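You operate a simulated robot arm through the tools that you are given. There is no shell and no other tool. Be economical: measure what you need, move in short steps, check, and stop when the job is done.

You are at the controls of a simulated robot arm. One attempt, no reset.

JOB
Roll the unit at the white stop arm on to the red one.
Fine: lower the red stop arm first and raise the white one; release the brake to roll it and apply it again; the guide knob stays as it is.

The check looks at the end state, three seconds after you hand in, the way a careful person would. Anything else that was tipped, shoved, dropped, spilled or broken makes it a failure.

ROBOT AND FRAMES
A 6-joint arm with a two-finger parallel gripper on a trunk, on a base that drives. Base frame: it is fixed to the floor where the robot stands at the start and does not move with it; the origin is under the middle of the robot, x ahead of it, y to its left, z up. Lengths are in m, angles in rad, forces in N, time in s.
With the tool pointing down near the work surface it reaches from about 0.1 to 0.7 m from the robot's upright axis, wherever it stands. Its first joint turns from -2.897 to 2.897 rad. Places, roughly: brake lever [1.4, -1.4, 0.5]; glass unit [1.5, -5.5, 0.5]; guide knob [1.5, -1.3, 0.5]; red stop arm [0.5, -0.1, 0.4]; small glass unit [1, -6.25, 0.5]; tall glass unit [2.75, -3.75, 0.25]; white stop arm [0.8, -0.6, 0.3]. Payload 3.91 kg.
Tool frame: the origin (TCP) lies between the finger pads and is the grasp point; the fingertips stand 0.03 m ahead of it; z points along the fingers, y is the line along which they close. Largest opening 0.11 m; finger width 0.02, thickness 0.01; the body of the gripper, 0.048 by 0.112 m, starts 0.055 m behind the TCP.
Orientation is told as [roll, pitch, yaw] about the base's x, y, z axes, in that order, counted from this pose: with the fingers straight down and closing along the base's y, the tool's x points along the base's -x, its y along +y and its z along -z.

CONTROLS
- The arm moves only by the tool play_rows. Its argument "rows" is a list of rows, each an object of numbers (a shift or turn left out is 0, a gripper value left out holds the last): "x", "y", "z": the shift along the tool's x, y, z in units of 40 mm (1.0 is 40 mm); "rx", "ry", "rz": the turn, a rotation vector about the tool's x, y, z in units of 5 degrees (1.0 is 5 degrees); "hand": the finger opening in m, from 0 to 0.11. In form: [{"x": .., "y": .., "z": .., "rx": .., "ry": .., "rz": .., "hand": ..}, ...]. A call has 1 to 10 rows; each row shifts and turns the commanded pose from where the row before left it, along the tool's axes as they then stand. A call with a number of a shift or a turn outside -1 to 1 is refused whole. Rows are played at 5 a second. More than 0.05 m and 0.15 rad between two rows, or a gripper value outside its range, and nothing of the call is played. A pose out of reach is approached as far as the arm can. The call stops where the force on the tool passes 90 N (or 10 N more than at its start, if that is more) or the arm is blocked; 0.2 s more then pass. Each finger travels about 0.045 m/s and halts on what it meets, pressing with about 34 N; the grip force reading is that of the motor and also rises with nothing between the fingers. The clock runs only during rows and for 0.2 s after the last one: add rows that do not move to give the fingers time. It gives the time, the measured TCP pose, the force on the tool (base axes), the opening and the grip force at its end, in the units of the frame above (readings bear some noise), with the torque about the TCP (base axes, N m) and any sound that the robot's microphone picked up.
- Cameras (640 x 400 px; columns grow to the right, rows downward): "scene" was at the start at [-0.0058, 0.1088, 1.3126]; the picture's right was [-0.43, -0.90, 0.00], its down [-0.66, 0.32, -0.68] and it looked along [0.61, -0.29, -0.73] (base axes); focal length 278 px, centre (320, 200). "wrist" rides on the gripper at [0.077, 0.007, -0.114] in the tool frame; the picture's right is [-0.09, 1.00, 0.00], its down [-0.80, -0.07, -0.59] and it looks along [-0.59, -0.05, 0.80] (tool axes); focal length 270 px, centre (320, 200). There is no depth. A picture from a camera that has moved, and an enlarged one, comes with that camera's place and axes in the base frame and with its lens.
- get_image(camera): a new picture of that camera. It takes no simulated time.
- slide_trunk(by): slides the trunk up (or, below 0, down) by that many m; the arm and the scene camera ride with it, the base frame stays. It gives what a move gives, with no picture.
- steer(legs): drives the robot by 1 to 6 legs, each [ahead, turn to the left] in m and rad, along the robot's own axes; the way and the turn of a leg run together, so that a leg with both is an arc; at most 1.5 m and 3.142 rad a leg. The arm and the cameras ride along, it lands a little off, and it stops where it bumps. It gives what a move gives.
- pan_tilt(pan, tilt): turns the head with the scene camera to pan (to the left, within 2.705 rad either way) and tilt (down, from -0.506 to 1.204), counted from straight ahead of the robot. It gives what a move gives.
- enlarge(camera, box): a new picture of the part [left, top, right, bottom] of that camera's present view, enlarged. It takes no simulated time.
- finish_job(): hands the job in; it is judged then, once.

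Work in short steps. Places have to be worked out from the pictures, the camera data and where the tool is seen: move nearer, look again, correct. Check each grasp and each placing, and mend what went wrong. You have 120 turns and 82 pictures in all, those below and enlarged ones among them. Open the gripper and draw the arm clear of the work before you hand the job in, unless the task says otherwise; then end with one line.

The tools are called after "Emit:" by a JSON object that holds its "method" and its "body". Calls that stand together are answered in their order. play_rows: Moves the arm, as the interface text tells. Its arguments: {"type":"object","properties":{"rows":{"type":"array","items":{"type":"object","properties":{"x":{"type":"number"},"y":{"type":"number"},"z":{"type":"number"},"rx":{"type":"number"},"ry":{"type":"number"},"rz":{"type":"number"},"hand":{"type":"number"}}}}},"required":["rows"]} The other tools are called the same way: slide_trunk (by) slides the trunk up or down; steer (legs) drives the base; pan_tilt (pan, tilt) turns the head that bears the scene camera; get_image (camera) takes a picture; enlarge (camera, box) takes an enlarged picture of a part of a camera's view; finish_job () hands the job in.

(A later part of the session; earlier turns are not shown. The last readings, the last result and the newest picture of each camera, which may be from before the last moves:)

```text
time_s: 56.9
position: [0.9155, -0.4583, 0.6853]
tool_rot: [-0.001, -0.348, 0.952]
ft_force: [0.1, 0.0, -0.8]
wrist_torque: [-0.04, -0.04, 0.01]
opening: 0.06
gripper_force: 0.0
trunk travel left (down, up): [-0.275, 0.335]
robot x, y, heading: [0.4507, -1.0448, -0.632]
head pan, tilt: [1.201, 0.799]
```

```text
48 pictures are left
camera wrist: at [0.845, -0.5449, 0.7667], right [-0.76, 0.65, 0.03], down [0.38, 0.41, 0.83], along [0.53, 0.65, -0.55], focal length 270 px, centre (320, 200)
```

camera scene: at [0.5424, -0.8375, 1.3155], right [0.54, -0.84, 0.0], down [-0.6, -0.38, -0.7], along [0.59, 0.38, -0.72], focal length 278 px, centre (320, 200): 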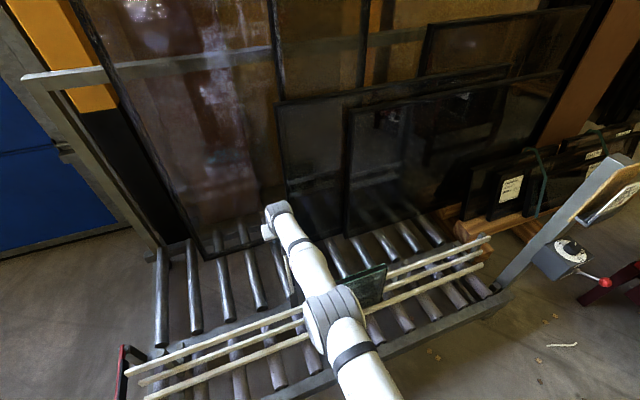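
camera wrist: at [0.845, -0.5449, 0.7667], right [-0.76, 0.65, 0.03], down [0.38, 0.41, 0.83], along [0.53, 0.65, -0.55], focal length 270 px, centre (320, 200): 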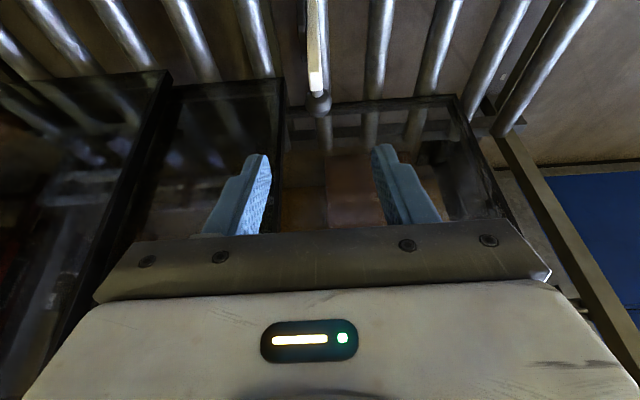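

White is raised. I untilt and bring the tool to the front of the robot, then drive toward the post.

Emit:
{"method": "play_rows", "body": {"rows": [{"x": 0.9, "z": -0.3, "ry": 1}, {"x": 0.9, "z": -0.2, "ry": 1}, {"x": 0.9, "z": -0.1, "ry": 1}, {"x": 0.9, "ry": 1}, {"x": 0.9, "y": -0.6}, {"x": 0.9, "y": -0.6}, {"x": 0.9, "y": -0.6}, {"x": 0.9, "y": -0.6}, {"x": 0.9, "y": -0.6}, {"x": 0.9, "y": -0.6}]}}

Emit:
{"method": "play_rows", "body": {"rows": [{"x": 0.8, "y": -0.8}, {"x": 0.8, "y": -0.8}, {"x": 0.8, "y": -0.8}, {"x": 0.8, "y": -0.8}, {"x": 0.8, "y": -0.8}]}}

Emit:
{"method": "get_image", "body": {"camera": "scene"}}

```text
time_s: 59.1
position: [0.8243, -0.841, 0.6759]
tool_rot: [0.0, -0.001, 0.951]
ft_force: [-0.9, 0.0, -0.6]
wrist_torque: [0.0, 0.01, 0.01]
opening: 0.06
gripper_force: 0.0
trunk travel left (down, up): [-0.275, 0.335]
robot x, y, heading: [0.4479, -1.0427, -0.629]
head pan, tilt: [1.201, 0.799]
```

```text
time_s: 60.3
position: [0.8567, -1.0628, 0.6813]
tool_rot: [0.0, 0.0, 0.949]
ft_force: [0.4, 0.8, -0.6]
wrist_torque: [-0.01, 0.01, -0.01]
opening: 0.0599
gripper_force: 0.0
trunk travel left (down, up): [-0.275, 0.335]
robot x, y, heading: [0.4496, -1.0387, -0.635]
head pan, tilt: [1.201, 0.799]
```

```text
47 pictures are left
camera scene: at [0.5435, -0.8338, 1.3143], right [0.54, -0.84, 0.0], down [-0.6, -0.39, -0.7], along [0.59, 0.38, -0.72], focal length 278 px, centre (320, 200)
```

scene: 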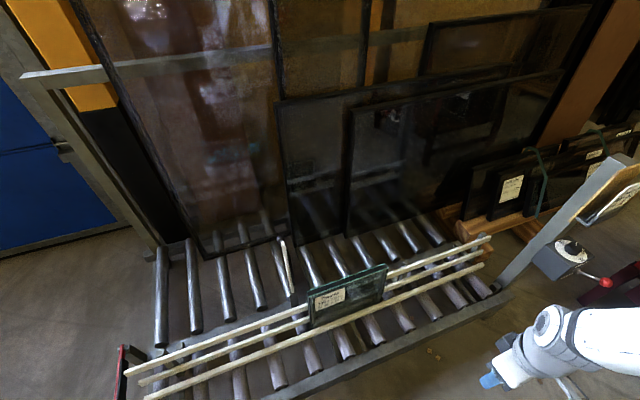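

The white arm stands up and the glass stayed put. I drive 0.42 m ahead and look at the post.

Emit:
{"method": "steer", "body": {"legs": [[0.42, 0]]}}

Emit:
{"method": "pan_tilt", "body": {"pan": 0.4, "tilt": 0.8}}

Emit:
{"method": "get_image", "body": {"camera": "scene"}}

Emit:
{"method": "get_image", "body": {"camera": "wrist"}}

```text
time_s: 62.9
position: [1.1944, -1.3033, 0.6802]
tool_rot: [-0.001, 0.0, 0.962]
ft_force: [-0.9, 1.0, 0.0]
wrist_torque: [0.03, 0.0, -0.02]
opening: 0.0598
gripper_force: 0.1
trunk travel left (down, up): [-0.275, 0.335]
robot x, y, heading: [0.7892, -1.2905, -0.616]
head pan, tilt: [1.201, 0.799]
```

```text
time_s: 64.0
position: [1.1958, -1.3042, 0.68]
tool_rot: [0.0, -0.001, 0.961]
ft_force: [-0.2, 1.1, -0.5]
wrist_torque: [-0.01, 0.01, 0.05]
opening: 0.0597
gripper_force: 0.0
trunk travel left (down, up): [-0.275, 0.335]
robot x, y, heading: [0.7896, -1.2866, -0.617]
head pan, tilt: [0.4, 0.799]
```

```text
46 pictures are left
camera scene: at [0.8907, -1.1416, 1.3143], right [-0.21, -0.98, 0.0], down [-0.7, 0.15, -0.7], along [0.68, -0.15, -0.72], focal length 278 px, centre (320, 200)
```

scene: 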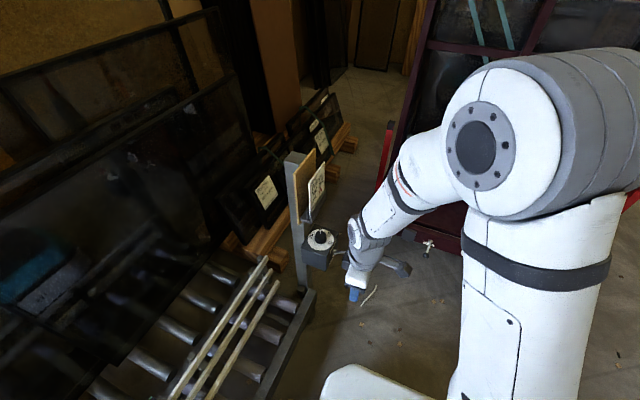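

```text
45 pictures are left
camera wrist: at [1.1469, -1.3631, 0.7946], right [-0.77, 0.64, 0.0], down [0.52, 0.62, 0.59], along [0.38, 0.46, -0.8], focal length 270 px, centre (320, 200)
```

wrist: 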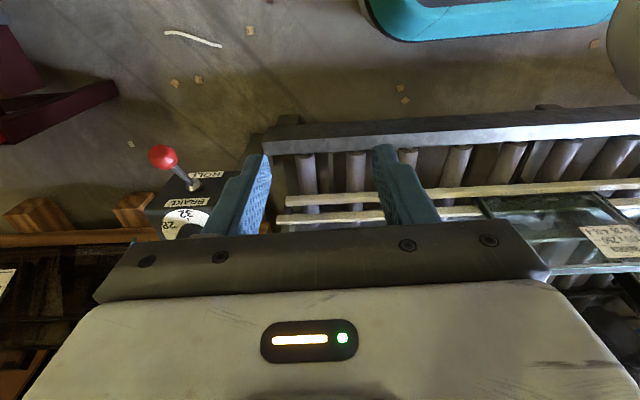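

Labels stand beside the lever. I enlarge them.

Emit:
{"method": "enlarge", "body": {"camera": "wrist", "box": [130, 130, 260, 250]}}

Emit:
{"method": "enlarge", "body": {"camera": "scene", "box": [270, 140, 390, 300]}}

```text
3.33 times, centred on (195, 190) of wrist
camera zoom: at [1.1469, -1.3631, 0.7946], right [-0.77, 0.64, 0.0], down [0.52, 0.62, 0.59], along [0.38, 0.46, -0.8], focal length 901 px, centre (737, 233)
```

zoom: 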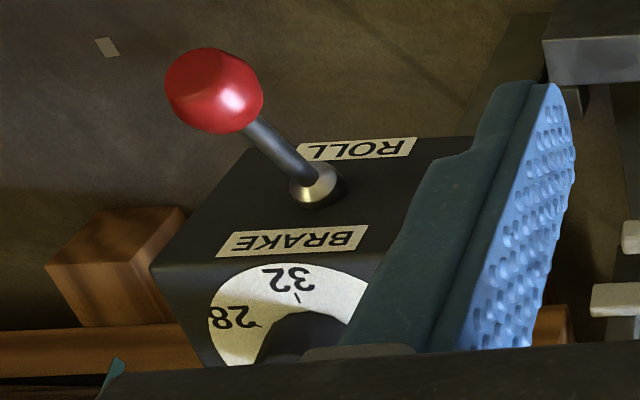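

```text
2.50 times, centred on (330, 220) of scene
camera zoom: at [0.8907, -1.1416, 1.3143], right [-0.21, -0.98, 0.0], down [-0.7, 0.15, -0.7], along [0.68, -0.15, -0.72], focal length 696 px, centre (295, 150)
```

zoom: 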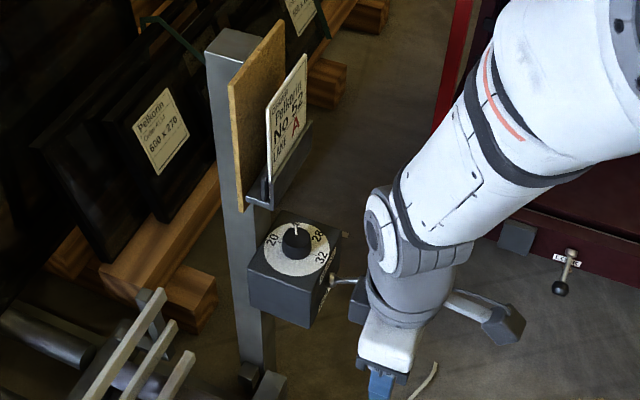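

BRAKE is lever up and ROLL is lever down. The ball is near (1.379,-1.364,0.516), on a lever about 0.083 m long based at (1.426,-1.312,0.471). I move above the ball.

Emit:
{"method": "play_rows", "body": {"rows": [{"x": -0.28, "y": -0.92}, {"x": -0.28, "y": -0.92}, {"x": -0.28, "y": -0.92}, {"x": -0.28, "y": -0.92}, {"x": -0.28, "y": -0.92}, {"z": 0.8}, {"z": 0.7}]}}

Emit:
{"method": "get_image", "body": {"camera": "wrist"}}

Emit:
{"method": "enlarge", "body": {"camera": "scene", "box": [270, 140, 390, 300]}}

```text
time_s: 65.6
position: [1.3784, -1.3651, 0.6192]
tool_rot: [0.0, 0.0, 0.961]
ft_force: [-0.8, 0.4, 0.3]
wrist_torque: [-0.02, 0.0, -0.01]
opening: 0.06
gripper_force: 0.0
trunk travel left (down, up): [-0.275, 0.335]
robot x, y, heading: [0.7854, -1.2926, -0.617]
head pan, tilt: [0.4, 0.799]
```

```text
42 pictures are left
camera wrist: at [1.3291, -1.4233, 0.7337], right [-0.77, 0.64, 0.0], down [0.52, 0.62, 0.59], along [0.38, 0.46, -0.8], focal length 270 px, centre (320, 200)
```

wrist: 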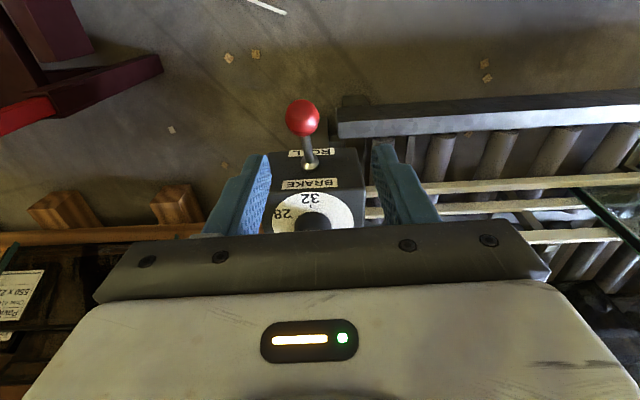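

```text
2.50 times, centred on (330, 220) of scene
camera zoom: at [0.8907, -1.1417, 1.3144], right [-0.22, -0.98, 0.0], down [-0.7, 0.15, -0.7], along [0.68, -0.15, -0.72], focal length 696 px, centre (295, 150)
```

zoom: 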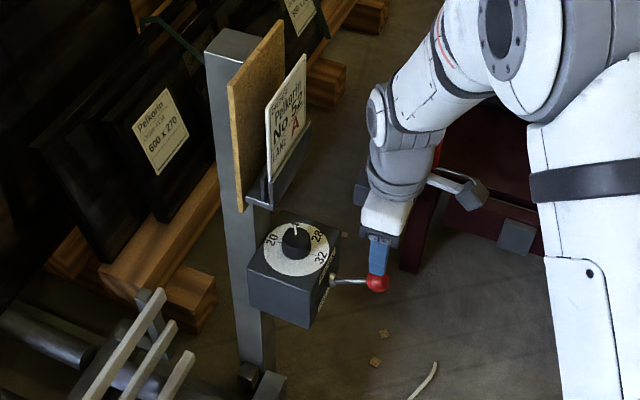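

The refined ball position is (1.393,-1.368,0.50). I correct, descend around it and close.

Emit:
{"method": "play_rows", "body": {"rows": [{"x": -0.15, "y": -0.34}, {"z": 1}, {"z": 0.9}]}}

Emit:
{"method": "get_image", "body": {"camera": "wrist"}}

```text
time_s: 66.4
position: [1.3934, -1.3675, 0.5441]
tool_rot: [0.0, 0.0, 0.962]
ft_force: [0.2, -0.3, 0.2]
wrist_torque: [0.01, -0.02, 0.0]
opening: 0.0599
gripper_force: 0.0
trunk travel left (down, up): [-0.275, 0.335]
robot x, y, heading: [0.7883, -1.2912, -0.617]
head pan, tilt: [0.4, 0.799]
```

```text
40 pictures are left
camera wrist: at [1.344, -1.4264, 0.6588], right [-0.77, 0.64, 0.0], down [0.52, 0.62, 0.59], along [0.38, 0.46, -0.8], focal length 270 px, centre (320, 200)
```

wrist: 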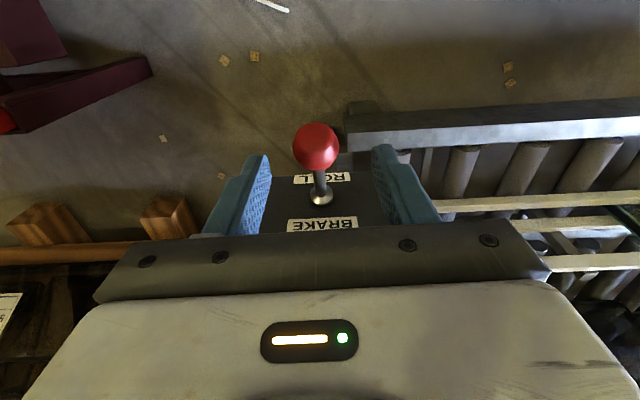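

Centred. I lower the last bit and close on the ball.

Emit:
{"method": "play_rows", "body": {"rows": [{"x": 0.17, "z": 0.85}, {"hand": 0.0}, {}, {}, {}]}}

```text
time_s: 67.6
position: [1.3911, -1.3758, 0.5087]
tool_rot: [-0.003, -0.003, 0.961]
ft_force: [26.7, -30.7, -3.4]
wrist_torque: [-0.67, -0.62, -0.43]
opening: 0.0312
gripper_force: 45.2
trunk travel left (down, up): [-0.275, 0.335]
robot x, y, heading: [0.7887, -1.2919, -0.614]
head pan, tilt: [0.4, 0.799]
```

Held. I relieve the side load and swing the lever down toward ROLL.

Emit:
{"method": "play_rows", "body": {"rows": [{"y": -0.08}, {"x": 0.15, "z": 0.38}, {"x": 0.075, "z": 0.4}]}}

Emit:
{"method": "play_rows", "body": {"rows": [{"x": -0.01, "z": 0.41}, {"x": -0.09, "z": 0.4}, {"x": -0.13, "z": 0.31}]}}

Emit:
{"method": "get_image", "body": {"camera": "wrist"}}

```text
time_s: 68.4
position: [1.3874, -1.3809, 0.4807]
tool_rot: [0.001, -0.001, 0.961]
ft_force: [4.2, -18.6, 15.6]
wrist_torque: [0.75, -0.58, -0.19]
opening: 0.0316
gripper_force: 44.4
trunk travel left (down, up): [-0.275, 0.335]
robot x, y, heading: [0.7877, -1.2889, -0.614]
head pan, tilt: [0.4, 0.799]
```

```text
time_s: 69.2
position: [1.3924, -1.3733, 0.4316]
tool_rot: [0.001, 0.0, 0.96]
ft_force: [-0.7, -27.1, 5.7]
wrist_torque: [0.61, -0.47, 0.0]
opening: 0.0315
gripper_force: 45.2
trunk travel left (down, up): [-0.275, 0.335]
robot x, y, heading: [0.7871, -1.2876, -0.619]
head pan, tilt: [0.4, 0.799]
```

```text
39 pictures are left
camera wrist: at [1.3431, -1.4328, 0.5471], right [-0.77, 0.64, 0.0], down [0.52, 0.62, 0.59], along [0.38, 0.46, -0.8], focal length 270 px, centre (320, 200)
```

wrist: 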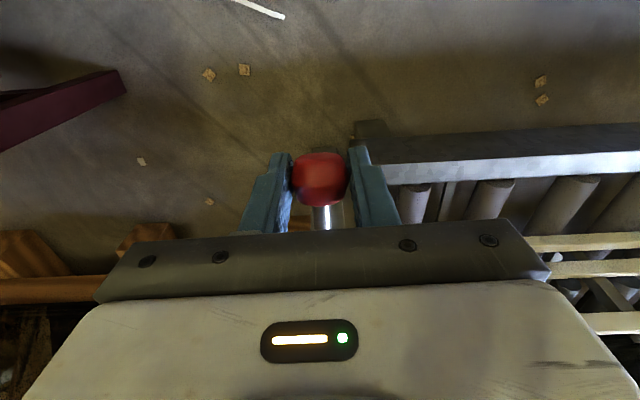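

The lever followed down. I push slightly further to feel for its end stop, and look at the unit.

Emit:
{"method": "play_rows", "body": {"rows": [{"x": -0.12, "z": 0.25}]}}

Emit:
{"method": "pan_tilt", "body": {"pan": 1.5, "tilt": 0.8}}

Emit:
{"method": "get_image", "body": {"camera": "scene"}}

```text
time_s: 69.6
position: [1.3953, -1.3696, 0.4255]
tool_rot: [0.002, 0.0, 0.96]
ft_force: [-1.9, -26.9, 4.3]
wrist_torque: [0.63, -0.54, -0.06]
opening: 0.0315
gripper_force: 44.7
trunk travel left (down, up): [-0.275, 0.335]
robot x, y, heading: [0.7876, -1.2894, -0.619]
head pan, tilt: [0.4, 0.799]
```

```text
time_s: 70.9
position: [1.3948, -1.3695, 0.4251]
tool_rot: [0.003, 0.0, 0.959]
ft_force: [-6.1, -25.4, -4.6]
wrist_torque: [0.17, -0.26, -0.02]
opening: 0.0312
gripper_force: 45.0
trunk travel left (down, up): [-0.275, 0.335]
robot x, y, heading: [0.7873, -1.291, -0.612]
head pan, tilt: [1.499, 0.799]
```

```text
38 pictures are left
camera scene: at [0.8635, -1.0634, 1.3145], right [0.77, -0.64, 0.0], down [-0.46, -0.55, -0.7], along [0.44, 0.54, -0.72], focal length 278 px, centre (320, 200)
```

scene: 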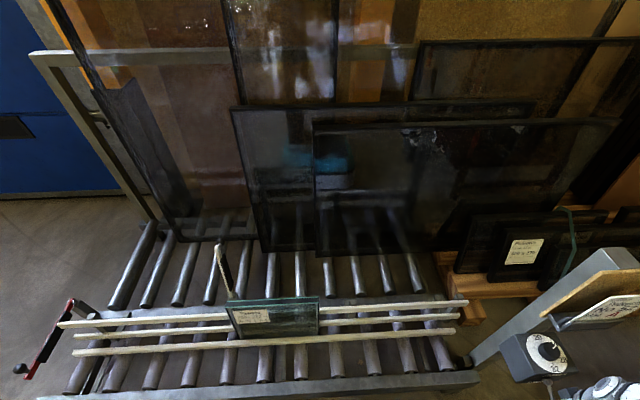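

The unit has not moved. I try the lever a little further for its stop.

Emit:
{"method": "play_rows", "body": {"rows": [{"x": -0.2, "z": 0.28}]}}

Emit:
{"method": "play_rows", "body": {"rows": [{"x": -0.22, "z": 0.25}]}}

```text
time_s: 71.3
position: [1.3998, -1.3632, 0.4139]
tool_rot: [0.003, 0.001, 0.964]
ft_force: [-13.6, -23.6, 10.4]
wrist_torque: [-0.58, 0.49, 0.04]
opening: 0.0316
gripper_force: 45.4
trunk travel left (down, up): [-0.275, 0.335]
robot x, y, heading: [0.7862, -1.2884, -0.613]
head pan, tilt: [1.499, 0.799]
```

```text
time_s: 71.7
position: [1.4069, -1.3531, 0.4054]
tool_rot: [-0.008, -0.005, 0.964]
ft_force: [-10.2, -0.7, 33.1]
wrist_torque: [0.33, 1.12, 0.18]
opening: 0.0282
gripper_force: 42.1
trunk travel left (down, up): [-0.275, 0.335]
robot x, y, heading: [0.7897, -1.2874, -0.616]
head pan, tilt: [1.499, 0.799]
```

The stop is reached, since the upward force rose and the ball began slipping. I release and lift clear.

Emit:
{"method": "play_rows", "body": {"rows": [{"hand": 0.06}, {}, {"x": 0.2, "z": -1}, {"z": -1}, {"z": -1}, {"z": -1}, {"z": -1}, {"z": -1}]}}

Emit:
{"method": "get_image", "body": {"camera": "wrist"}}

Emit:
{"method": "get_image", "body": {"camera": "scene"}}

```text
time_s: 73.5
position: [1.3999, -1.3651, 0.6437]
tool_rot: [0.0, 0.002, 0.961]
ft_force: [0.7, 0.1, 0.0]
wrist_torque: [-0.03, 0.05, -0.03]
opening: 0.0597
gripper_force: 0.0
trunk travel left (down, up): [-0.275, 0.335]
robot x, y, heading: [0.7869, -1.2905, -0.621]
head pan, tilt: [1.499, 0.799]
```

```text
37 pictures are left
camera wrist: at [1.3499, -1.4251, 0.7594], right [-0.77, 0.64, 0.0], down [0.52, 0.62, 0.59], along [0.38, 0.46, -0.8], focal length 270 px, centre (320, 200)
```

wrist: 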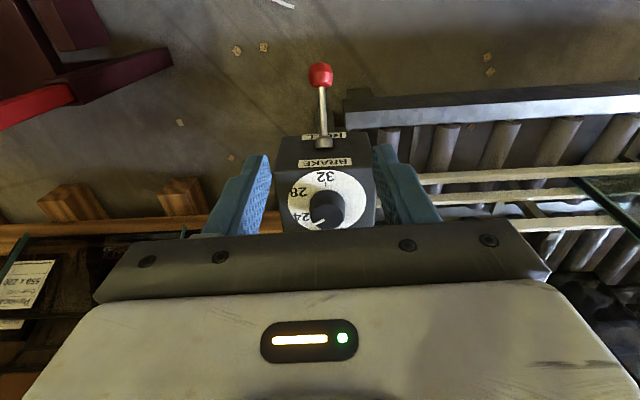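

```text
36 pictures are left
camera scene: at [0.8633, -1.062, 1.3143], right [0.77, -0.63, 0.0], down [-0.46, -0.55, -0.7], along [0.44, 0.54, -0.72], focal length 278 px, centre (320, 200)
```

scene: 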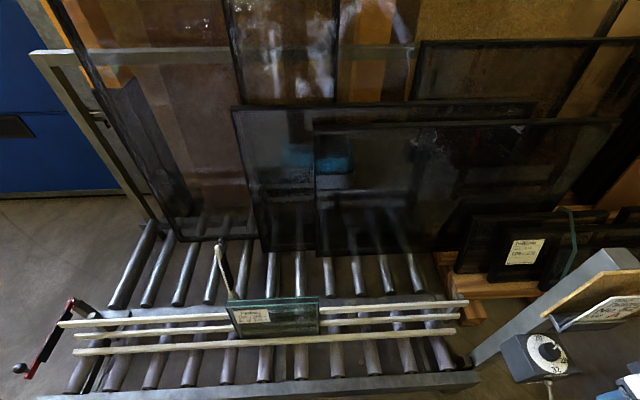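

The lever is down at ROLL, the dial is untouched and the unit did not roll by itself. I must push it, so I drive back about 0.32 m, from where both ends of the push are in reach.

Emit:
{"method": "steer", "body": {"legs": [[-0.32, 0]]}}

Emit:
{"method": "pan_tilt", "body": {"pan": 1.4, "tilt": 0.85}}

Emit:
{"method": "enlarge", "body": {"camera": "scene", "box": [200, 180, 520, 400]}}

```text
time_s: 75.6
position: [1.1385, -1.174, 0.6447]
tool_rot: [0.0, 0.0, 0.974]
ft_force: [0.4, -1.0, -0.7]
wrist_torque: [-0.01, 0.0, 0.01]
opening: 0.06
gripper_force: 0.0
trunk travel left (down, up): [-0.275, 0.335]
robot x, y, heading: [0.5262, -1.1067, -0.602]
head pan, tilt: [1.499, 0.799]
```

```text
time_s: 76.3
position: [1.1389, -1.1756, 0.6451]
tool_rot: [-0.001, 0.0, 0.975]
ft_force: [0.5, -1.1, -0.4]
wrist_torque: [0.0, 0.0, 0.04]
opening: 0.0601
gripper_force: 0.0
trunk travel left (down, up): [-0.275, 0.335]
robot x, y, heading: [0.525, -1.1058, -0.599]
head pan, tilt: [1.4, 0.85]
```

```text
1.82 times, centred on (360, 290) of scene
camera zoom: at [0.6032, -0.8844, 1.3103], right [0.71, -0.7, 0.0], down [-0.53, -0.54, -0.66], along [0.46, 0.47, -0.75], focal length 506 px, centre (247, 36)
```

zoom: 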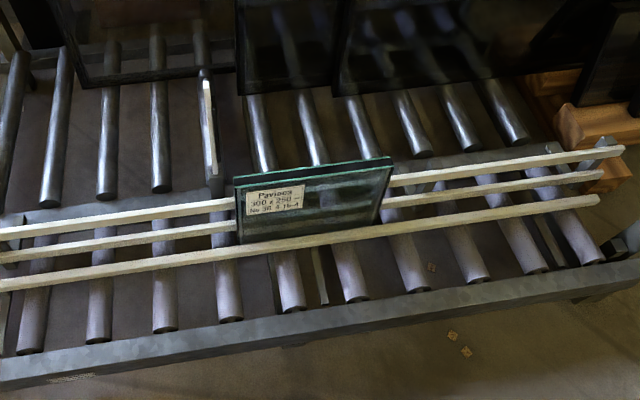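

The pane stands at s≈1.05–1.34 along the lane. I close the hand, move over the lane behind its far edge and turn the tool a quarter so the palm clears the glass.

Emit:
{"method": "play_rows", "body": {"rows": [{"x": -0.9, "y": 0.5, "hand": 0.0}, {"x": -0.9, "y": 0.5}, {"x": -0.9, "y": 0.5}, {"x": -0.9, "y": 0.5}, {"x": -0.9, "y": 0.5}, {"x": -0.9, "y": 0.5}, {"x": -0.9, "y": 0.5}, {"x": -0.9, "y": 0.5}, {"x": -0.9, "y": 0.5}]}}

Emit:
{"method": "play_rows", "body": {"rows": [{"rz": -1}, {"rz": -1}, {"rz": -1}, {"rz": -1}, {"rz": -1}, {"rz": -1}, {"rz": -1}, {"rz": -1}, {"rz": -1}, {"rz": -1}]}}

Emit:
{"method": "play_rows", "body": {"rows": [{"rz": -1}, {"rz": -1}, {"rz": -1}, {"rz": -1}, {"rz": -1}, {"rz": -1}, {"rz": -1}, {"rz": -0.7}]}}

Emit:
{"method": "get_image", "body": {"camera": "wrist"}}

```text
time_s: 78.3
position: [1.1711, -0.8067, 0.6458]
tool_rot: [-0.001, 0.0, 0.973]
ft_force: [0.4, 0.2, 0.5]
wrist_torque: [0.0, -0.01, -0.05]
opening: 0.0
gripper_force: 33.7
trunk travel left (down, up): [-0.275, 0.335]
robot x, y, heading: [0.5234, -1.105, -0.601]
head pan, tilt: [1.4, 0.85]
```

```text
time_s: 80.5
position: [1.1726, -0.8052, 0.6445]
tool_rot: [0.001, 0.0, 1.849]
ft_force: [0.5, -0.2, 1.0]
wrist_torque: [0.0, -0.03, 0.01]
opening: 0.0002
gripper_force: 33.8
trunk travel left (down, up): [-0.275, 0.335]
robot x, y, heading: [0.5224, -1.1051, -0.606]
head pan, tilt: [1.4, 0.85]
```

```text
time_s: 82.3
position: [1.1715, -0.8052, 0.6448]
tool_rot: [0.0, 0.001, 2.521]
ft_force: [-0.3, -0.4, 0.6]
wrist_torque: [0.0, 0.0, 0.03]
opening: 0.0002
gripper_force: 33.8
trunk travel left (down, up): [-0.275, 0.335]
robot x, y, heading: [0.526, -1.1033, -0.601]
head pan, tilt: [1.4, 0.85]
```

```text
34 pictures are left
camera wrist: at [1.2301, -0.8561, 0.7594], right [-0.65, -0.76, 0.0], down [-0.61, 0.52, 0.59], along [-0.45, 0.39, -0.8], focal length 270 px, centre (320, 200)
```

wrist: 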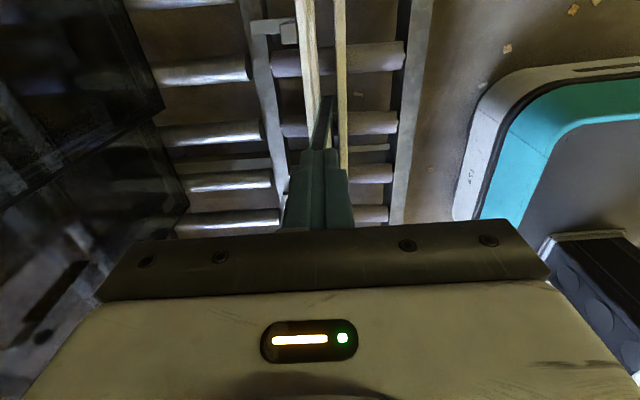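

The pane's far edge shows at s≈1.337, offset ≈0.017, and my fingers are right in line 8 cm behind it. I lower beside it and compare heights in the scene view.

Emit:
{"method": "play_rows", "body": {"rows": [{"z": 1}, {"z": 1}, {"z": 1}, {"z": 1}, {"z": 1}]}}

Emit:
{"method": "enlarge", "body": {"camera": "scene", "box": [280, 180, 480, 340]}}

Emit:
{"method": "get_image", "body": {"camera": "wrist"}}

```text
time_s: 83.5
position: [1.1702, -0.8049, 0.4469]
tool_rot: [-0.002, -0.001, 2.519]
ft_force: [0.1, -0.2, 0.6]
wrist_torque: [-0.01, -0.03, 0.01]
opening: 0.0
gripper_force: 34.1
trunk travel left (down, up): [-0.275, 0.335]
robot x, y, heading: [0.5283, -1.1025, -0.602]
head pan, tilt: [1.4, 0.85]
```

```text
2.50 times, centred on (380, 260) of scene
camera zoom: at [0.6029, -0.8844, 1.3104], right [0.71, -0.7, 0.0], down [-0.53, -0.54, -0.66], along [0.46, 0.47, -0.75], focal length 696 px, centre (170, 50)
```

zoom: 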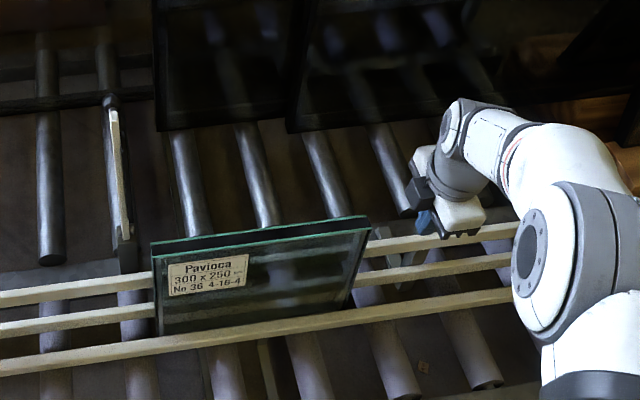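

```text
32 pictures are left
camera wrist: at [1.2283, -0.8556, 0.5609], right [-0.65, -0.76, 0.0], down [-0.61, 0.52, 0.59], along [-0.45, 0.39, -0.8], focal length 270 px, centre (320, 200)
```

wrist: 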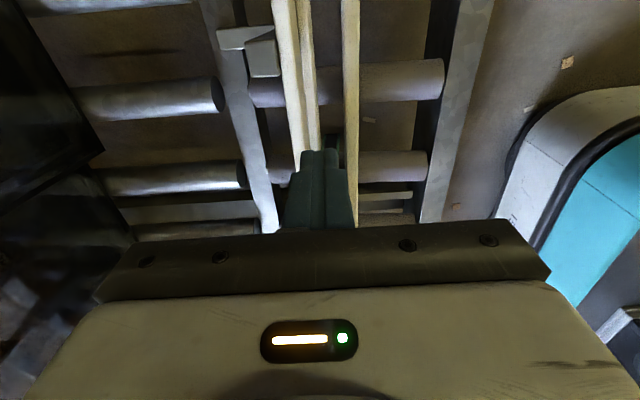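

Glass top is about z=0.455. I tilt the tool 15° so the palm leans back from the glass, go lower and approach the edge slowly.

Emit:
{"method": "play_rows", "body": {"rows": [{"ry": -1}, {"ry": -1}, {"ry": -1}, {"x": 0.243, "z": 0.905}, {"x": 0.243, "z": 0.905}, {"x": -0.483, "z": 0.129}, {"x": -0.483, "z": 0.129}]}}

Emit:
{"method": "enlarge", "body": {"camera": "scene", "box": [280, 180, 480, 340]}}

Emit:
{"method": "get_image", "body": {"camera": "wrist"}}

```text
time_s: 85.1
position: [1.1383, -0.7827, 0.3703]
tool_rot: [0.001, -0.262, 2.516]
ft_force: [-0.2, -0.1, -0.6]
wrist_torque: [-0.03, -0.03, 0.04]
opening: 0.0002
gripper_force: 33.7
trunk travel left (down, up): [-0.275, 0.335]
robot x, y, heading: [0.5233, -1.1035, -0.605]
head pan, tilt: [1.4, 0.85]
```

```text
2.50 times, centred on (380, 260) of scene
camera zoom: at [0.6033, -0.8844, 1.3103], right [0.71, -0.7, 0.0], down [-0.53, -0.54, -0.66], along [0.46, 0.47, -0.75], focal length 696 px, centre (170, 50)
```

zoom: 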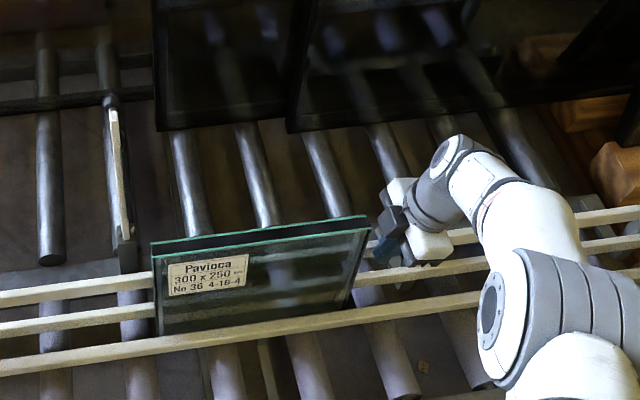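

```text
30 pictures are left
camera wrist: at [1.2192, -0.8484, 0.4606], right [-0.65, -0.76, 0.02], down [-0.46, 0.42, 0.78], along [-0.6, 0.5, -0.62], focal length 270 px, centre (320, 200)
```

wrist: 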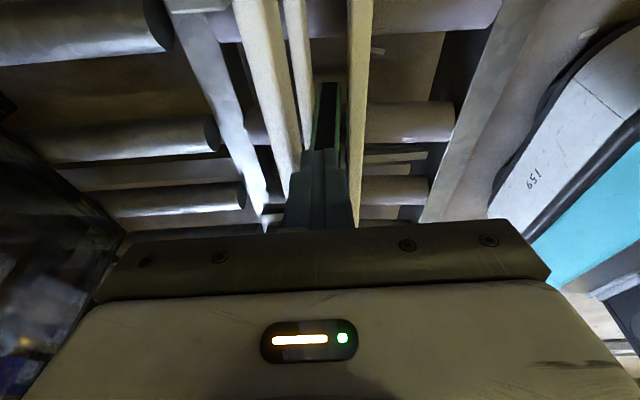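

Fingertips are aligned with the pane's edge. I push gently: 8 cm at 0.1 m/s, then check.

Emit:
{"method": "play_rows", "body": {"rows": [{"x": -0.483, "z": 0.129}, {"x": -0.483, "z": 0.129}, {"x": -0.483, "z": 0.129}, {"x": -0.483, "z": 0.129}, {"x": -0.3, "z": 0.08}]}}

Emit:
{"method": "enlarge", "body": {"camera": "scene", "box": [200, 180, 440, 372]}}

```text
time_s: 86.3
position: [1.0634, -0.7268, 0.3696]
tool_rot: [0.001, -0.26, 2.518]
ft_force: [-0.8, -0.2, -0.1]
wrist_torque: [0.03, 0.01, -0.05]
opening: 0.0
gripper_force: 33.7
trunk travel left (down, up): [-0.275, 0.335]
robot x, y, heading: [0.523, -1.1053, -0.604]
head pan, tilt: [1.4, 0.85]
```

```text
2.08 times, centred on (320, 276) of scene
camera zoom: at [0.6031, -0.8843, 1.3103], right [0.71, -0.7, 0.0], down [-0.53, -0.54, -0.66], along [0.46, 0.47, -0.75], focal length 580 px, centre (320, 42)
```

zoom: 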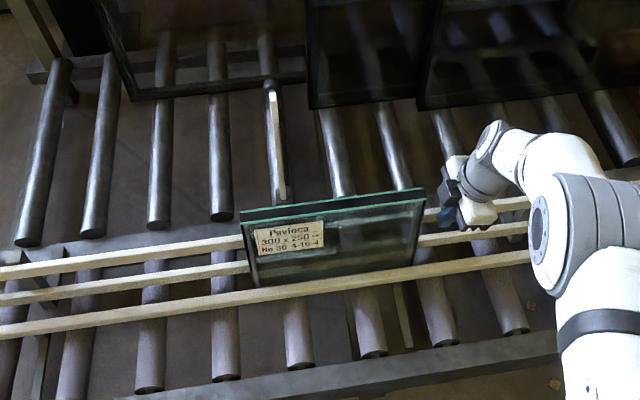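

The pane rolls with practically no force. I continue at the same gentle pace.

Emit:
{"method": "play_rows", "body": {"rows": [{"x": -0.483, "z": 0.129}, {"x": -0.483, "z": 0.129}, {"x": -0.483, "z": 0.129}, {"x": -0.483, "z": 0.129}, {"x": -0.483, "z": 0.129}, {"x": -0.483, "z": 0.129}, {"x": -0.483, "z": 0.129}, {"x": -0.483, "z": 0.129}, {"x": -0.483, "z": 0.129}, {"x": -0.3, "z": 0.08}]}}

Emit:
{"method": "get_image", "body": {"camera": "scene"}}

Emit:
{"method": "get_image", "body": {"camera": "wrist"}}

```text
time_s: 88.5
position: [0.9059, -0.615, 0.3685]
tool_rot: [0.0, -0.261, 2.519]
ft_force: [0.1, 0.5, -0.2]
wrist_torque: [0.01, 0.02, -0.04]
opening: 0.0
gripper_force: 33.7
trunk travel left (down, up): [-0.275, 0.335]
robot x, y, heading: [0.5261, -1.1055, -0.607]
head pan, tilt: [1.4, 0.85]
```

```text
28 pictures are left
camera scene: at [0.6031, -0.8843, 1.3103], right [0.71, -0.7, 0.0], down [-0.53, -0.54, -0.66], along [0.46, 0.47, -0.75], focal length 278 px, centre (320, 200)
```

scene: 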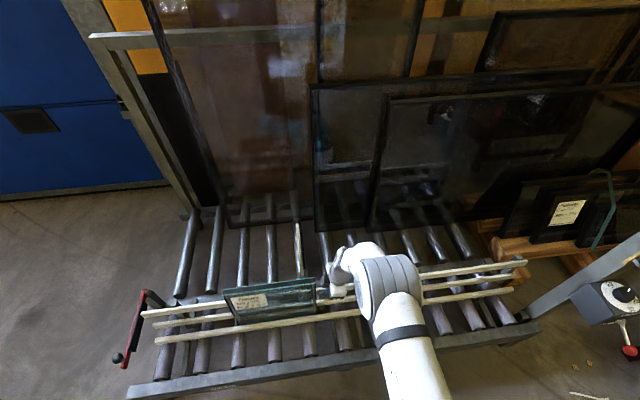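

```text
27 pictures are left
camera wrist: at [0.9873, -0.6814, 0.4594], right [-0.65, -0.76, 0.02], down [-0.46, 0.42, 0.78], along [-0.6, 0.5, -0.62], focal length 270 px, centre (320, 200)
```

wrist: 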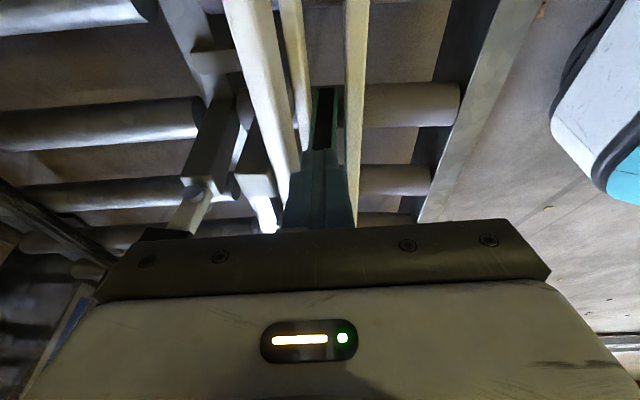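

All fine, and the finger still tracks the pane. I continue another 18 cm.

Emit:
{"method": "play_rows", "body": {"rows": [{"x": -0.483, "z": 0.129}, {"x": -0.483, "z": 0.129}, {"x": -0.483, "z": 0.129}, {"x": -0.483, "z": 0.129}, {"x": -0.483, "z": 0.129}, {"x": -0.483, "z": 0.129}, {"x": -0.483, "z": 0.129}, {"x": -0.483, "z": 0.129}, {"x": -0.483, "z": 0.129}, {"x": -0.3, "z": 0.08}]}}

Emit:
{"method": "pan_tilt", "body": {"pan": 1.9, "tilt": 0.85}}

Emit:
{"method": "get_image", "body": {"camera": "scene"}}

```text
time_s: 90.7
position: [0.7511, -0.502, 0.3691]
tool_rot: [-0.001, -0.261, 2.519]
ft_force: [-0.1, -0.1, -0.2]
wrist_torque: [-0.02, 0.0, 0.04]
opening: 0.0
gripper_force: 33.5
trunk travel left (down, up): [-0.275, 0.335]
robot x, y, heading: [0.5284, -1.1076, -0.604]
head pan, tilt: [1.4, 0.85]
```

```text
time_s: 91.6
position: [0.7513, -0.5028, 0.3689]
tool_rot: [-0.001, -0.261, 2.52]
ft_force: [0.3, 0.0, -0.7]
wrist_torque: [0.03, 0.03, 0.0]
opening: 0.0
gripper_force: 34.2
trunk travel left (down, up): [-0.275, 0.335]
robot x, y, heading: [0.5252, -1.1044, -0.601]
head pan, tilt: [1.901, 0.85]
```

```text
26 pictures are left
camera scene: at [0.5694, -0.8647, 1.3103], right [0.96, -0.27, 0.0], down [-0.2, -0.72, -0.66], along [0.18, 0.64, -0.75], focal length 278 px, centre (320, 200)
```

scene: 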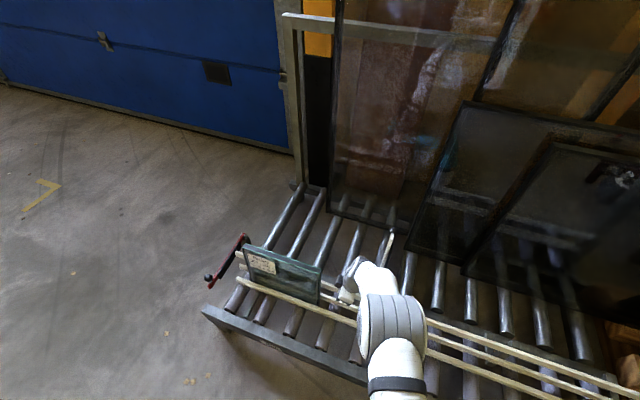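

The pane is now close to the red arm. I enlarge to judge the gap.

Emit:
{"method": "enlarge", "body": {"camera": "scene", "box": [200, 210, 380, 330]}}

```text
3.33 times, centred on (290, 270) of scene
camera zoom: at [0.5694, -0.8647, 1.3103], right [0.96, -0.27, 0.0], down [-0.2, -0.72, -0.66], along [0.18, 0.64, -0.75], focal length 928 px, centre (420, -33)
```

zoom: 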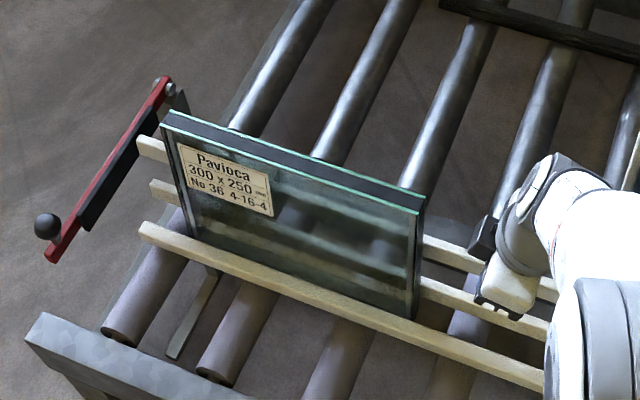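

The pane coasted ahead a little: its near edge is at s≈0.51 and the red pad near 0.435. I follow slowly, with smaller steps at the end, watching the force.

Emit:
{"method": "play_rows", "body": {"rows": [{"x": -0.483, "z": 0.129}, {"x": -0.483, "z": 0.129}, {"x": -0.4, "z": 0.107}, {"x": -0.3, "z": 0.08}, {"x": -0.25, "z": 0.067}, {"x": -0.25, "z": 0.067}, {"x": -0.25, "z": 0.067}]}}

Emit:
{"method": "enlarge", "body": {"camera": "scene", "box": [200, 210, 380, 330]}}

```text
time_s: 93.2
position: [0.6698, -0.4436, 0.3693]
tool_rot: [-0.001, -0.263, 2.518]
ft_force: [0.6, 0.2, -0.5]
wrist_torque: [0.02, 0.01, 0.01]
opening: 0.0
gripper_force: 34.1
trunk travel left (down, up): [-0.275, 0.335]
robot x, y, heading: [0.5254, -1.1056, -0.601]
head pan, tilt: [1.901, 0.85]
```

```text
3.33 times, centred on (290, 270) of scene
camera zoom: at [0.5694, -0.8647, 1.3103], right [0.96, -0.27, 0.0], down [-0.2, -0.72, -0.66], along [0.18, 0.64, -0.75], focal length 928 px, centre (420, -33)
```

zoom: 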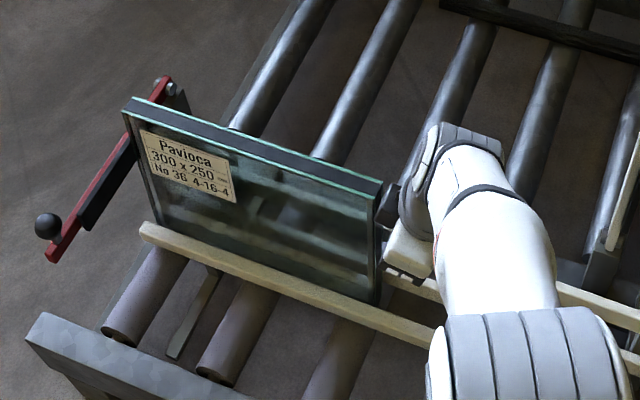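

The gap is about 3 cm now. I advance 5 cm more in 1 cm steps.

Emit:
{"method": "play_rows", "body": {"rows": [{"x": -0.24, "z": 0.065}, {"x": -0.24, "z": 0.065}, {"x": -0.24, "z": 0.065}, {"x": -0.24, "z": 0.065}]}}

Emit:
{"method": "enlarge", "body": {"camera": "scene", "box": [200, 210, 380, 330]}}

```text
time_s: 94.2
position: [0.636, -0.4219, 0.3704]
tool_rot: [0.0, -0.263, 2.517]
ft_force: [2.0, -1.6, 1.3]
wrist_torque: [0.21, 0.16, 0.03]
opening: 0.0
gripper_force: 33.6
trunk travel left (down, up): [-0.275, 0.335]
robot x, y, heading: [0.527, -1.1053, -0.603]
head pan, tilt: [1.901, 0.85]
```

```text
3.33 times, centred on (290, 270) of scene
camera zoom: at [0.5695, -0.8648, 1.3103], right [0.96, -0.27, 0.0], down [-0.2, -0.72, -0.66], along [0.18, 0.64, -0.75], focal length 928 px, centre (420, -33)
```

zoom: 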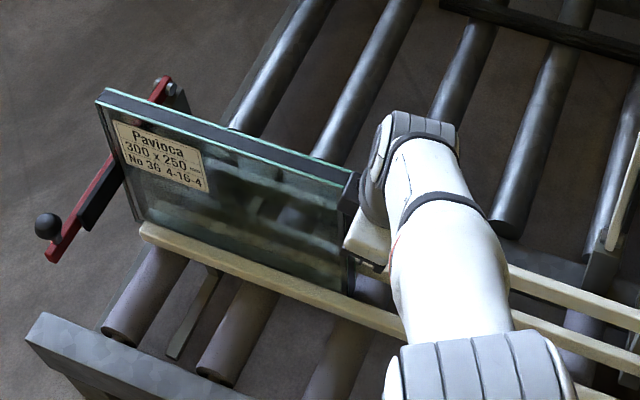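

A small force (2.6 N) now shows, so the pane is probably touching the red pad. I nudge 4 mm more to confirm.

Emit:
{"method": "play_rows", "body": {"rows": [{"x": -0.1, "z": 0.026}, {}]}}

```text
time_s: 94.8
position: [0.6372, -0.4206, 0.3697]
tool_rot: [0.0, -0.261, 2.516]
ft_force: [30.7, -27.8, 11.6]
wrist_torque: [2.19, 2.25, -0.34]
opening: 0.0
gripper_force: 34.0
trunk travel left (down, up): [-0.275, 0.335]
robot x, y, heading: [0.5303, -1.1039, -0.601]
head pan, tilt: [1.901, 0.85]
```

Firm contact: the unit is against the red stop. I back the finger off and check that it stays.

Emit:
{"method": "play_rows", "body": {"rows": [{"x": 0.15, "z": -0.04}, {"x": 0.25, "z": -0.065}, {"x": 0.5, "z": -0.13}, {"x": 0.9, "z": -0.24}, {}]}}

Emit:
{"method": "enlarge", "body": {"camera": "scene", "box": [200, 210, 380, 330]}}

```text
time_s: 96.0
position: [0.6964, -0.4633, 0.3676]
tool_rot: [0.0, -0.26, 2.518]
ft_force: [-0.7, -0.2, -0.9]
wrist_torque: [0.01, 0.03, 0.01]
opening: 0.0
gripper_force: 34.0
trunk travel left (down, up): [-0.275, 0.335]
robot x, y, heading: [0.5274, -1.1038, -0.603]
head pan, tilt: [1.901, 0.85]
```

```text
3.33 times, centred on (290, 270) of scene
camera zoom: at [0.5694, -0.8647, 1.3103], right [0.96, -0.27, 0.0], down [-0.2, -0.72, -0.66], along [0.18, 0.64, -0.75], focal length 928 px, centre (420, -33)
```

zoom: 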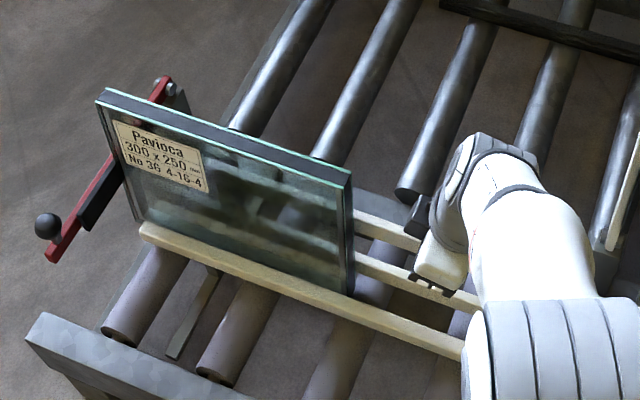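

The unit stays against the stop. I lift clear, level the tool and go back toward the front for the brake.

Emit:
{"method": "play_rows", "body": {"rows": [{"x": -0.2, "z": -0.966}, {"x": -0.26, "z": -0.966}, {"x": -0.26, "z": -0.966}, {"x": -0.26, "z": -0.966}, {"x": -0.26, "z": -0.966}, {"x": -0.26, "z": -0.966}, {"x": -0.26, "z": -0.966}, {"ry": 1}, {"ry": 1}, {"ry": 1}]}}

Emit:
{"method": "play_rows", "body": {"rows": [{"x": 0.5, "y": 1}, {"x": 0.5, "y": 1}, {"x": 0.5, "y": 1}, {"x": 1, "y": 0.5}, {"x": 1, "y": 0.5}, {"x": 1, "y": 0.5}, {"x": 1, "y": 0.5}, {"x": 1, "y": 0.5}, {"x": 1, "y": 0.5}, {"x": 1, "y": 0.4}]}}

Emit:
{"method": "play_rows", "body": {"rows": [{"x": 1, "y": 0.3, "rz": 1}, {"x": 1, "y": -0.3, "rz": 1}, {"x": 1, "rz": 1}, {"x": 1, "rz": 1}, {"x": 1, "rz": 1}, {"rz": 1}, {"rz": 1}, {"rz": 1}, {"rz": 1}, {"rz": 1}]}}

Emit:
{"method": "play_rows", "body": {"rows": [{"rz": 1}, {"rz": 1}, {"rz": 1}, {"rz": 1}, {"rz": 1}, {"rz": 1}, {"rz": 1}, {"rz": 0.8}]}}

```text
time_s: 98.2
position: [0.6964, -0.4627, 0.6483]
tool_rot: [0.0, 0.001, 2.518]
ft_force: [-0.3, -0.5, 1.5]
wrist_torque: [-0.02, 0.01, 0.03]
opening: 0.0001
gripper_force: 33.6
trunk travel left (down, up): [-0.275, 0.335]
robot x, y, heading: [0.5235, -1.1013, -0.609]
head pan, tilt: [1.901, 0.85]
```

```text
time_s: 100.4
position: [0.8231, -0.8751, 0.6506]
tool_rot: [0.001, 0.0, 2.519]
ft_force: [0.5, 0.0, 0.4]
wrist_torque: [0.02, 0.0, 0.01]
opening: 0.0002
gripper_force: 34.2
trunk travel left (down, up): [-0.275, 0.335]
robot x, y, heading: [0.5228, -1.1032, -0.606]
head pan, tilt: [1.901, 0.85]
```

```text
time_s: 102.6
position: [0.9624, -1.0133, 0.6482]
tool_rot: [0.0, 0.0, 1.646]
ft_force: [-0.9, 0.3, 0.5]
wrist_torque: [0.0, -0.01, 0.0]
opening: 0.0
gripper_force: 34.1
trunk travel left (down, up): [-0.275, 0.335]
robot x, y, heading: [0.53, -1.1034, -0.603]
head pan, tilt: [1.901, 0.85]
```

```text
time_s: 104.4
position: [0.9632, -1.0131, 0.6485]
tool_rot: [-0.001, 0.0, 0.964]
ft_force: [0.1, -0.1, 0.2]
wrist_torque: [-0.02, -0.01, -0.01]
opening: 0.0
gripper_force: 33.8
trunk travel left (down, up): [-0.275, 0.335]
robot x, y, heading: [0.5255, -1.1024, -0.6]
head pan, tilt: [1.901, 0.85]
```

I shift right a bit for clearance, open the hand and drive up to the post again.

Emit:
{"method": "play_rows", "body": {"rows": [{"x": 0.9, "hand": 0.06}, {"x": 0.9}]}}

Emit:
{"method": "steer", "body": {"legs": [[0.32, -0.015]]}}

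Emit:
{"method": "get_image", "body": {"camera": "wrist"}}

```text
time_s: 105.0
position: [0.9248, -1.074, 0.6487]
tool_rot: [0.0, -0.001, 0.965]
ft_force: [0.0, -0.5, -0.3]
wrist_torque: [0.01, 0.03, 0.0]
opening: 0.0506
gripper_force: 0.0
trunk travel left (down, up): [-0.275, 0.335]
robot x, y, heading: [0.5284, -1.1047, -0.602]
head pan, tilt: [1.901, 0.85]
```

```text
time_s: 107.2
position: [1.1862, -1.2591, 0.6485]
tool_rot: [-0.001, 0.0, 0.957]
ft_force: [0.0, 0.8, -0.5]
wrist_torque: [-0.01, -0.01, -0.01]
opening: 0.06
gripper_force: 0.1
trunk travel left (down, up): [-0.275, 0.335]
robot x, y, heading: [0.7896, -1.2866, -0.62]
head pan, tilt: [1.901, 0.85]
```

```text
21 pictures are left
camera wrist: at [1.1365, -1.3182, 0.7628], right [-0.76, 0.65, 0.0], down [0.52, 0.61, 0.59], along [0.38, 0.45, -0.8], focal length 270 px, centre (320, 200)
```

wrist: 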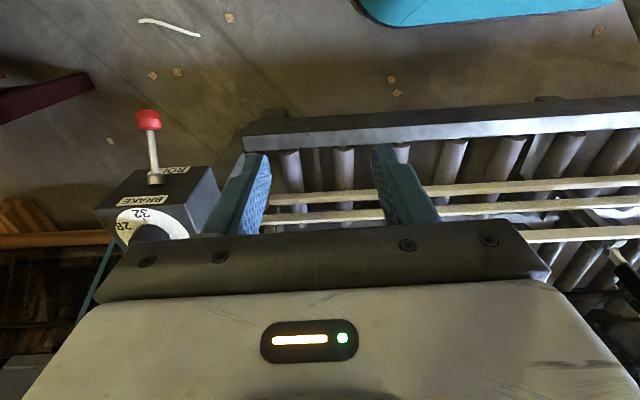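

The ball is near (1.393,-1.370,0.41). I move above it and recheck.

Emit:
{"method": "play_rows", "body": {"rows": [{"x": -0.119, "y": -0.97}, {"x": -0.119, "y": -0.97}, {"x": -0.119, "y": -0.97}, {"x": -0.119, "y": -0.97}, {"x": -0.119, "y": -0.97}, {"x": -0.119, "y": -0.97}, {"z": 1}, {"z": 1}]}}

Emit:
{"method": "get_image", "body": {"camera": "wrist"}}

```text
time_s: 109.0
position: [1.3941, -1.37, 0.5698]
tool_rot: [0.0, -0.001, 0.956]
ft_force: [-0.4, 0.1, 0.8]
wrist_torque: [-0.02, -0.01, -0.03]
opening: 0.0599
gripper_force: 0.1
trunk travel left (down, up): [-0.275, 0.335]
robot x, y, heading: [0.7896, -1.2872, -0.616]
head pan, tilt: [1.901, 0.85]
```

```text
20 pictures are left
camera wrist: at [1.3445, -1.4286, 0.6841], right [-0.76, 0.65, 0.0], down [0.52, 0.61, 0.59], along [0.38, 0.45, -0.8], focal length 270 px, centre (320, 200)
```

wrist: 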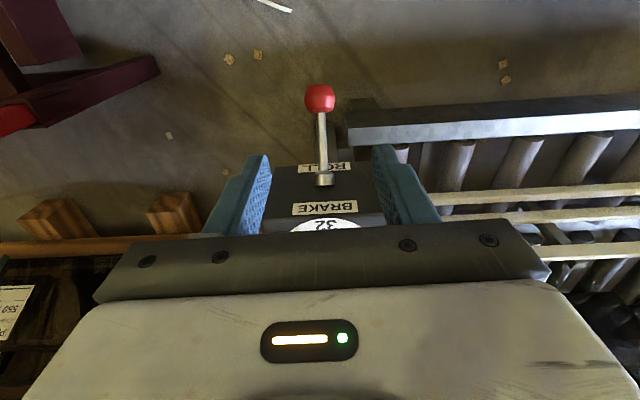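

The two views agree: ball at (1.393,-1.3705,0.410), straight below. I descend and grip it.

Emit:
{"method": "play_rows", "body": {"rows": [{"z": 1}, {"z": 1}, {"z": 1}, {"z": 0.97}, {"hand": 0.0}, {}, {}, {}]}}

```text
time_s: 110.8
position: [1.3943, -1.3703, 0.4078]
tool_rot: [-0.002, -0.002, 0.956]
ft_force: [8.8, -9.6, -3.9]
wrist_torque: [-0.16, -0.03, -0.1]
opening: 0.0315
gripper_force: 45.0
trunk travel left (down, up): [-0.275, 0.335]
robot x, y, heading: [0.7896, -1.2843, -0.616]
head pan, tilt: [1.901, 0.85]
```

The ball is well gripped. I raise the lever along its arc back to BRAKE.

Emit:
{"method": "play_rows", "body": {"rows": [{"x": 0.25, "z": -0.35}, {"x": 0.17, "z": -0.395}, {"x": 0.09, "z": -0.42}]}}

Emit:
{"method": "play_rows", "body": {"rows": [{"z": -0.43}, {"x": -0.08, "z": -0.42}, {"x": -0.16, "z": -0.4}]}}

```text
time_s: 111.6
position: [1.3844, -1.3862, 0.4567]
tool_rot: [-0.002, 0.0, 0.957]
ft_force: [26.1, 3.3, -9.3]
wrist_torque: [-0.76, 0.15, -0.07]
opening: 0.0315
gripper_force: 45.9
trunk travel left (down, up): [-0.275, 0.335]
robot x, y, heading: [0.788, -1.2846, -0.619]
head pan, tilt: [1.901, 0.85]
```

```text
time_s: 112.6
position: [1.3778, -1.3847, 0.5026]
tool_rot: [0.015, 0.01, 0.949]
ft_force: [-4.8, -5.8, -0.9]
wrist_torque: [-0.11, -0.05, -0.05]
opening: 0.0
gripper_force: 37.3
trunk travel left (down, up): [-0.275, 0.335]
robot x, y, heading: [0.7909, -1.2839, -0.62]
head pan, tilt: [1.901, 0.85]
stopped in row 3: the force on the tool passed its limit (the readings are from after the stop); the commanded pose is now the measured one
```

The grip slipped off the ball near the top. I look.

Emit:
{"method": "get_image", "body": {"camera": "wrist"}}

Emit:
{"method": "pan_tilt", "body": {"pan": 0.4, "tilt": 0.8}}

Emit:
{"method": "enlarge", "body": {"camera": "scene", "box": [270, 160, 390, 300]}}

```text
19 pictures are left
camera wrist: at [1.3308, -1.4441, 0.6178], right [-0.76, 0.65, 0.02], down [0.54, 0.61, 0.58], along [0.37, 0.45, -0.81], focal length 270 px, centre (320, 200)
```

wrist: 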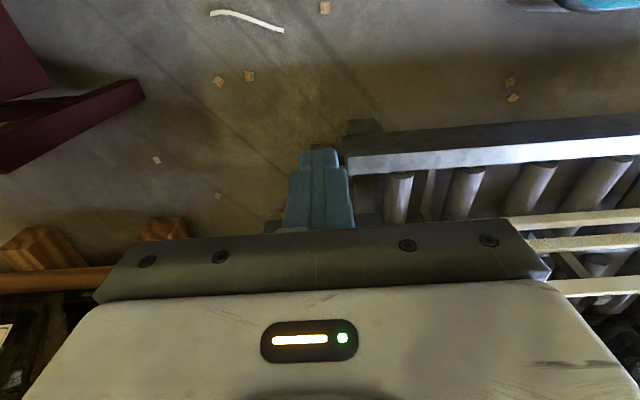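

```text
time_s: 114.2
position: [1.3786, -1.3844, 0.5025]
tool_rot: [0.016, 0.011, 0.948]
ft_force: [-16.2, -18.0, -2.7]
wrist_torque: [-0.17, 0.22, -0.01]
opening: 0.0
gripper_force: 37.3
trunk travel left (down, up): [-0.275, 0.335]
robot x, y, heading: [0.7881, -1.2845, -0.623]
head pan, tilt: [0.4, 0.799]
```

```text
2.86 times, centred on (330, 230) of scene
camera zoom: at [0.8915, -1.14, 1.3145], right [-0.22, -0.98, 0.0], down [-0.7, 0.16, -0.7], along [0.68, -0.15, -0.72], focal length 795 px, centre (291, 114)
```

zoom: 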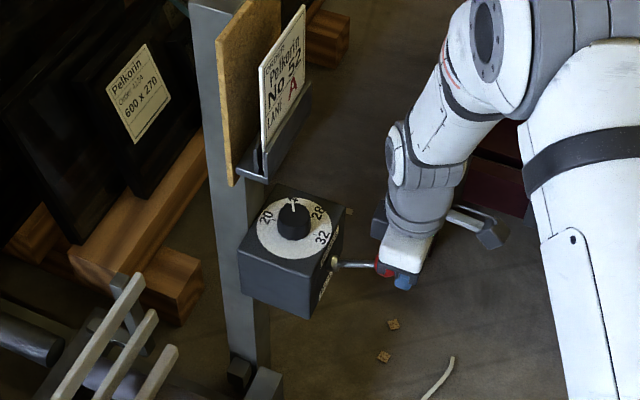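

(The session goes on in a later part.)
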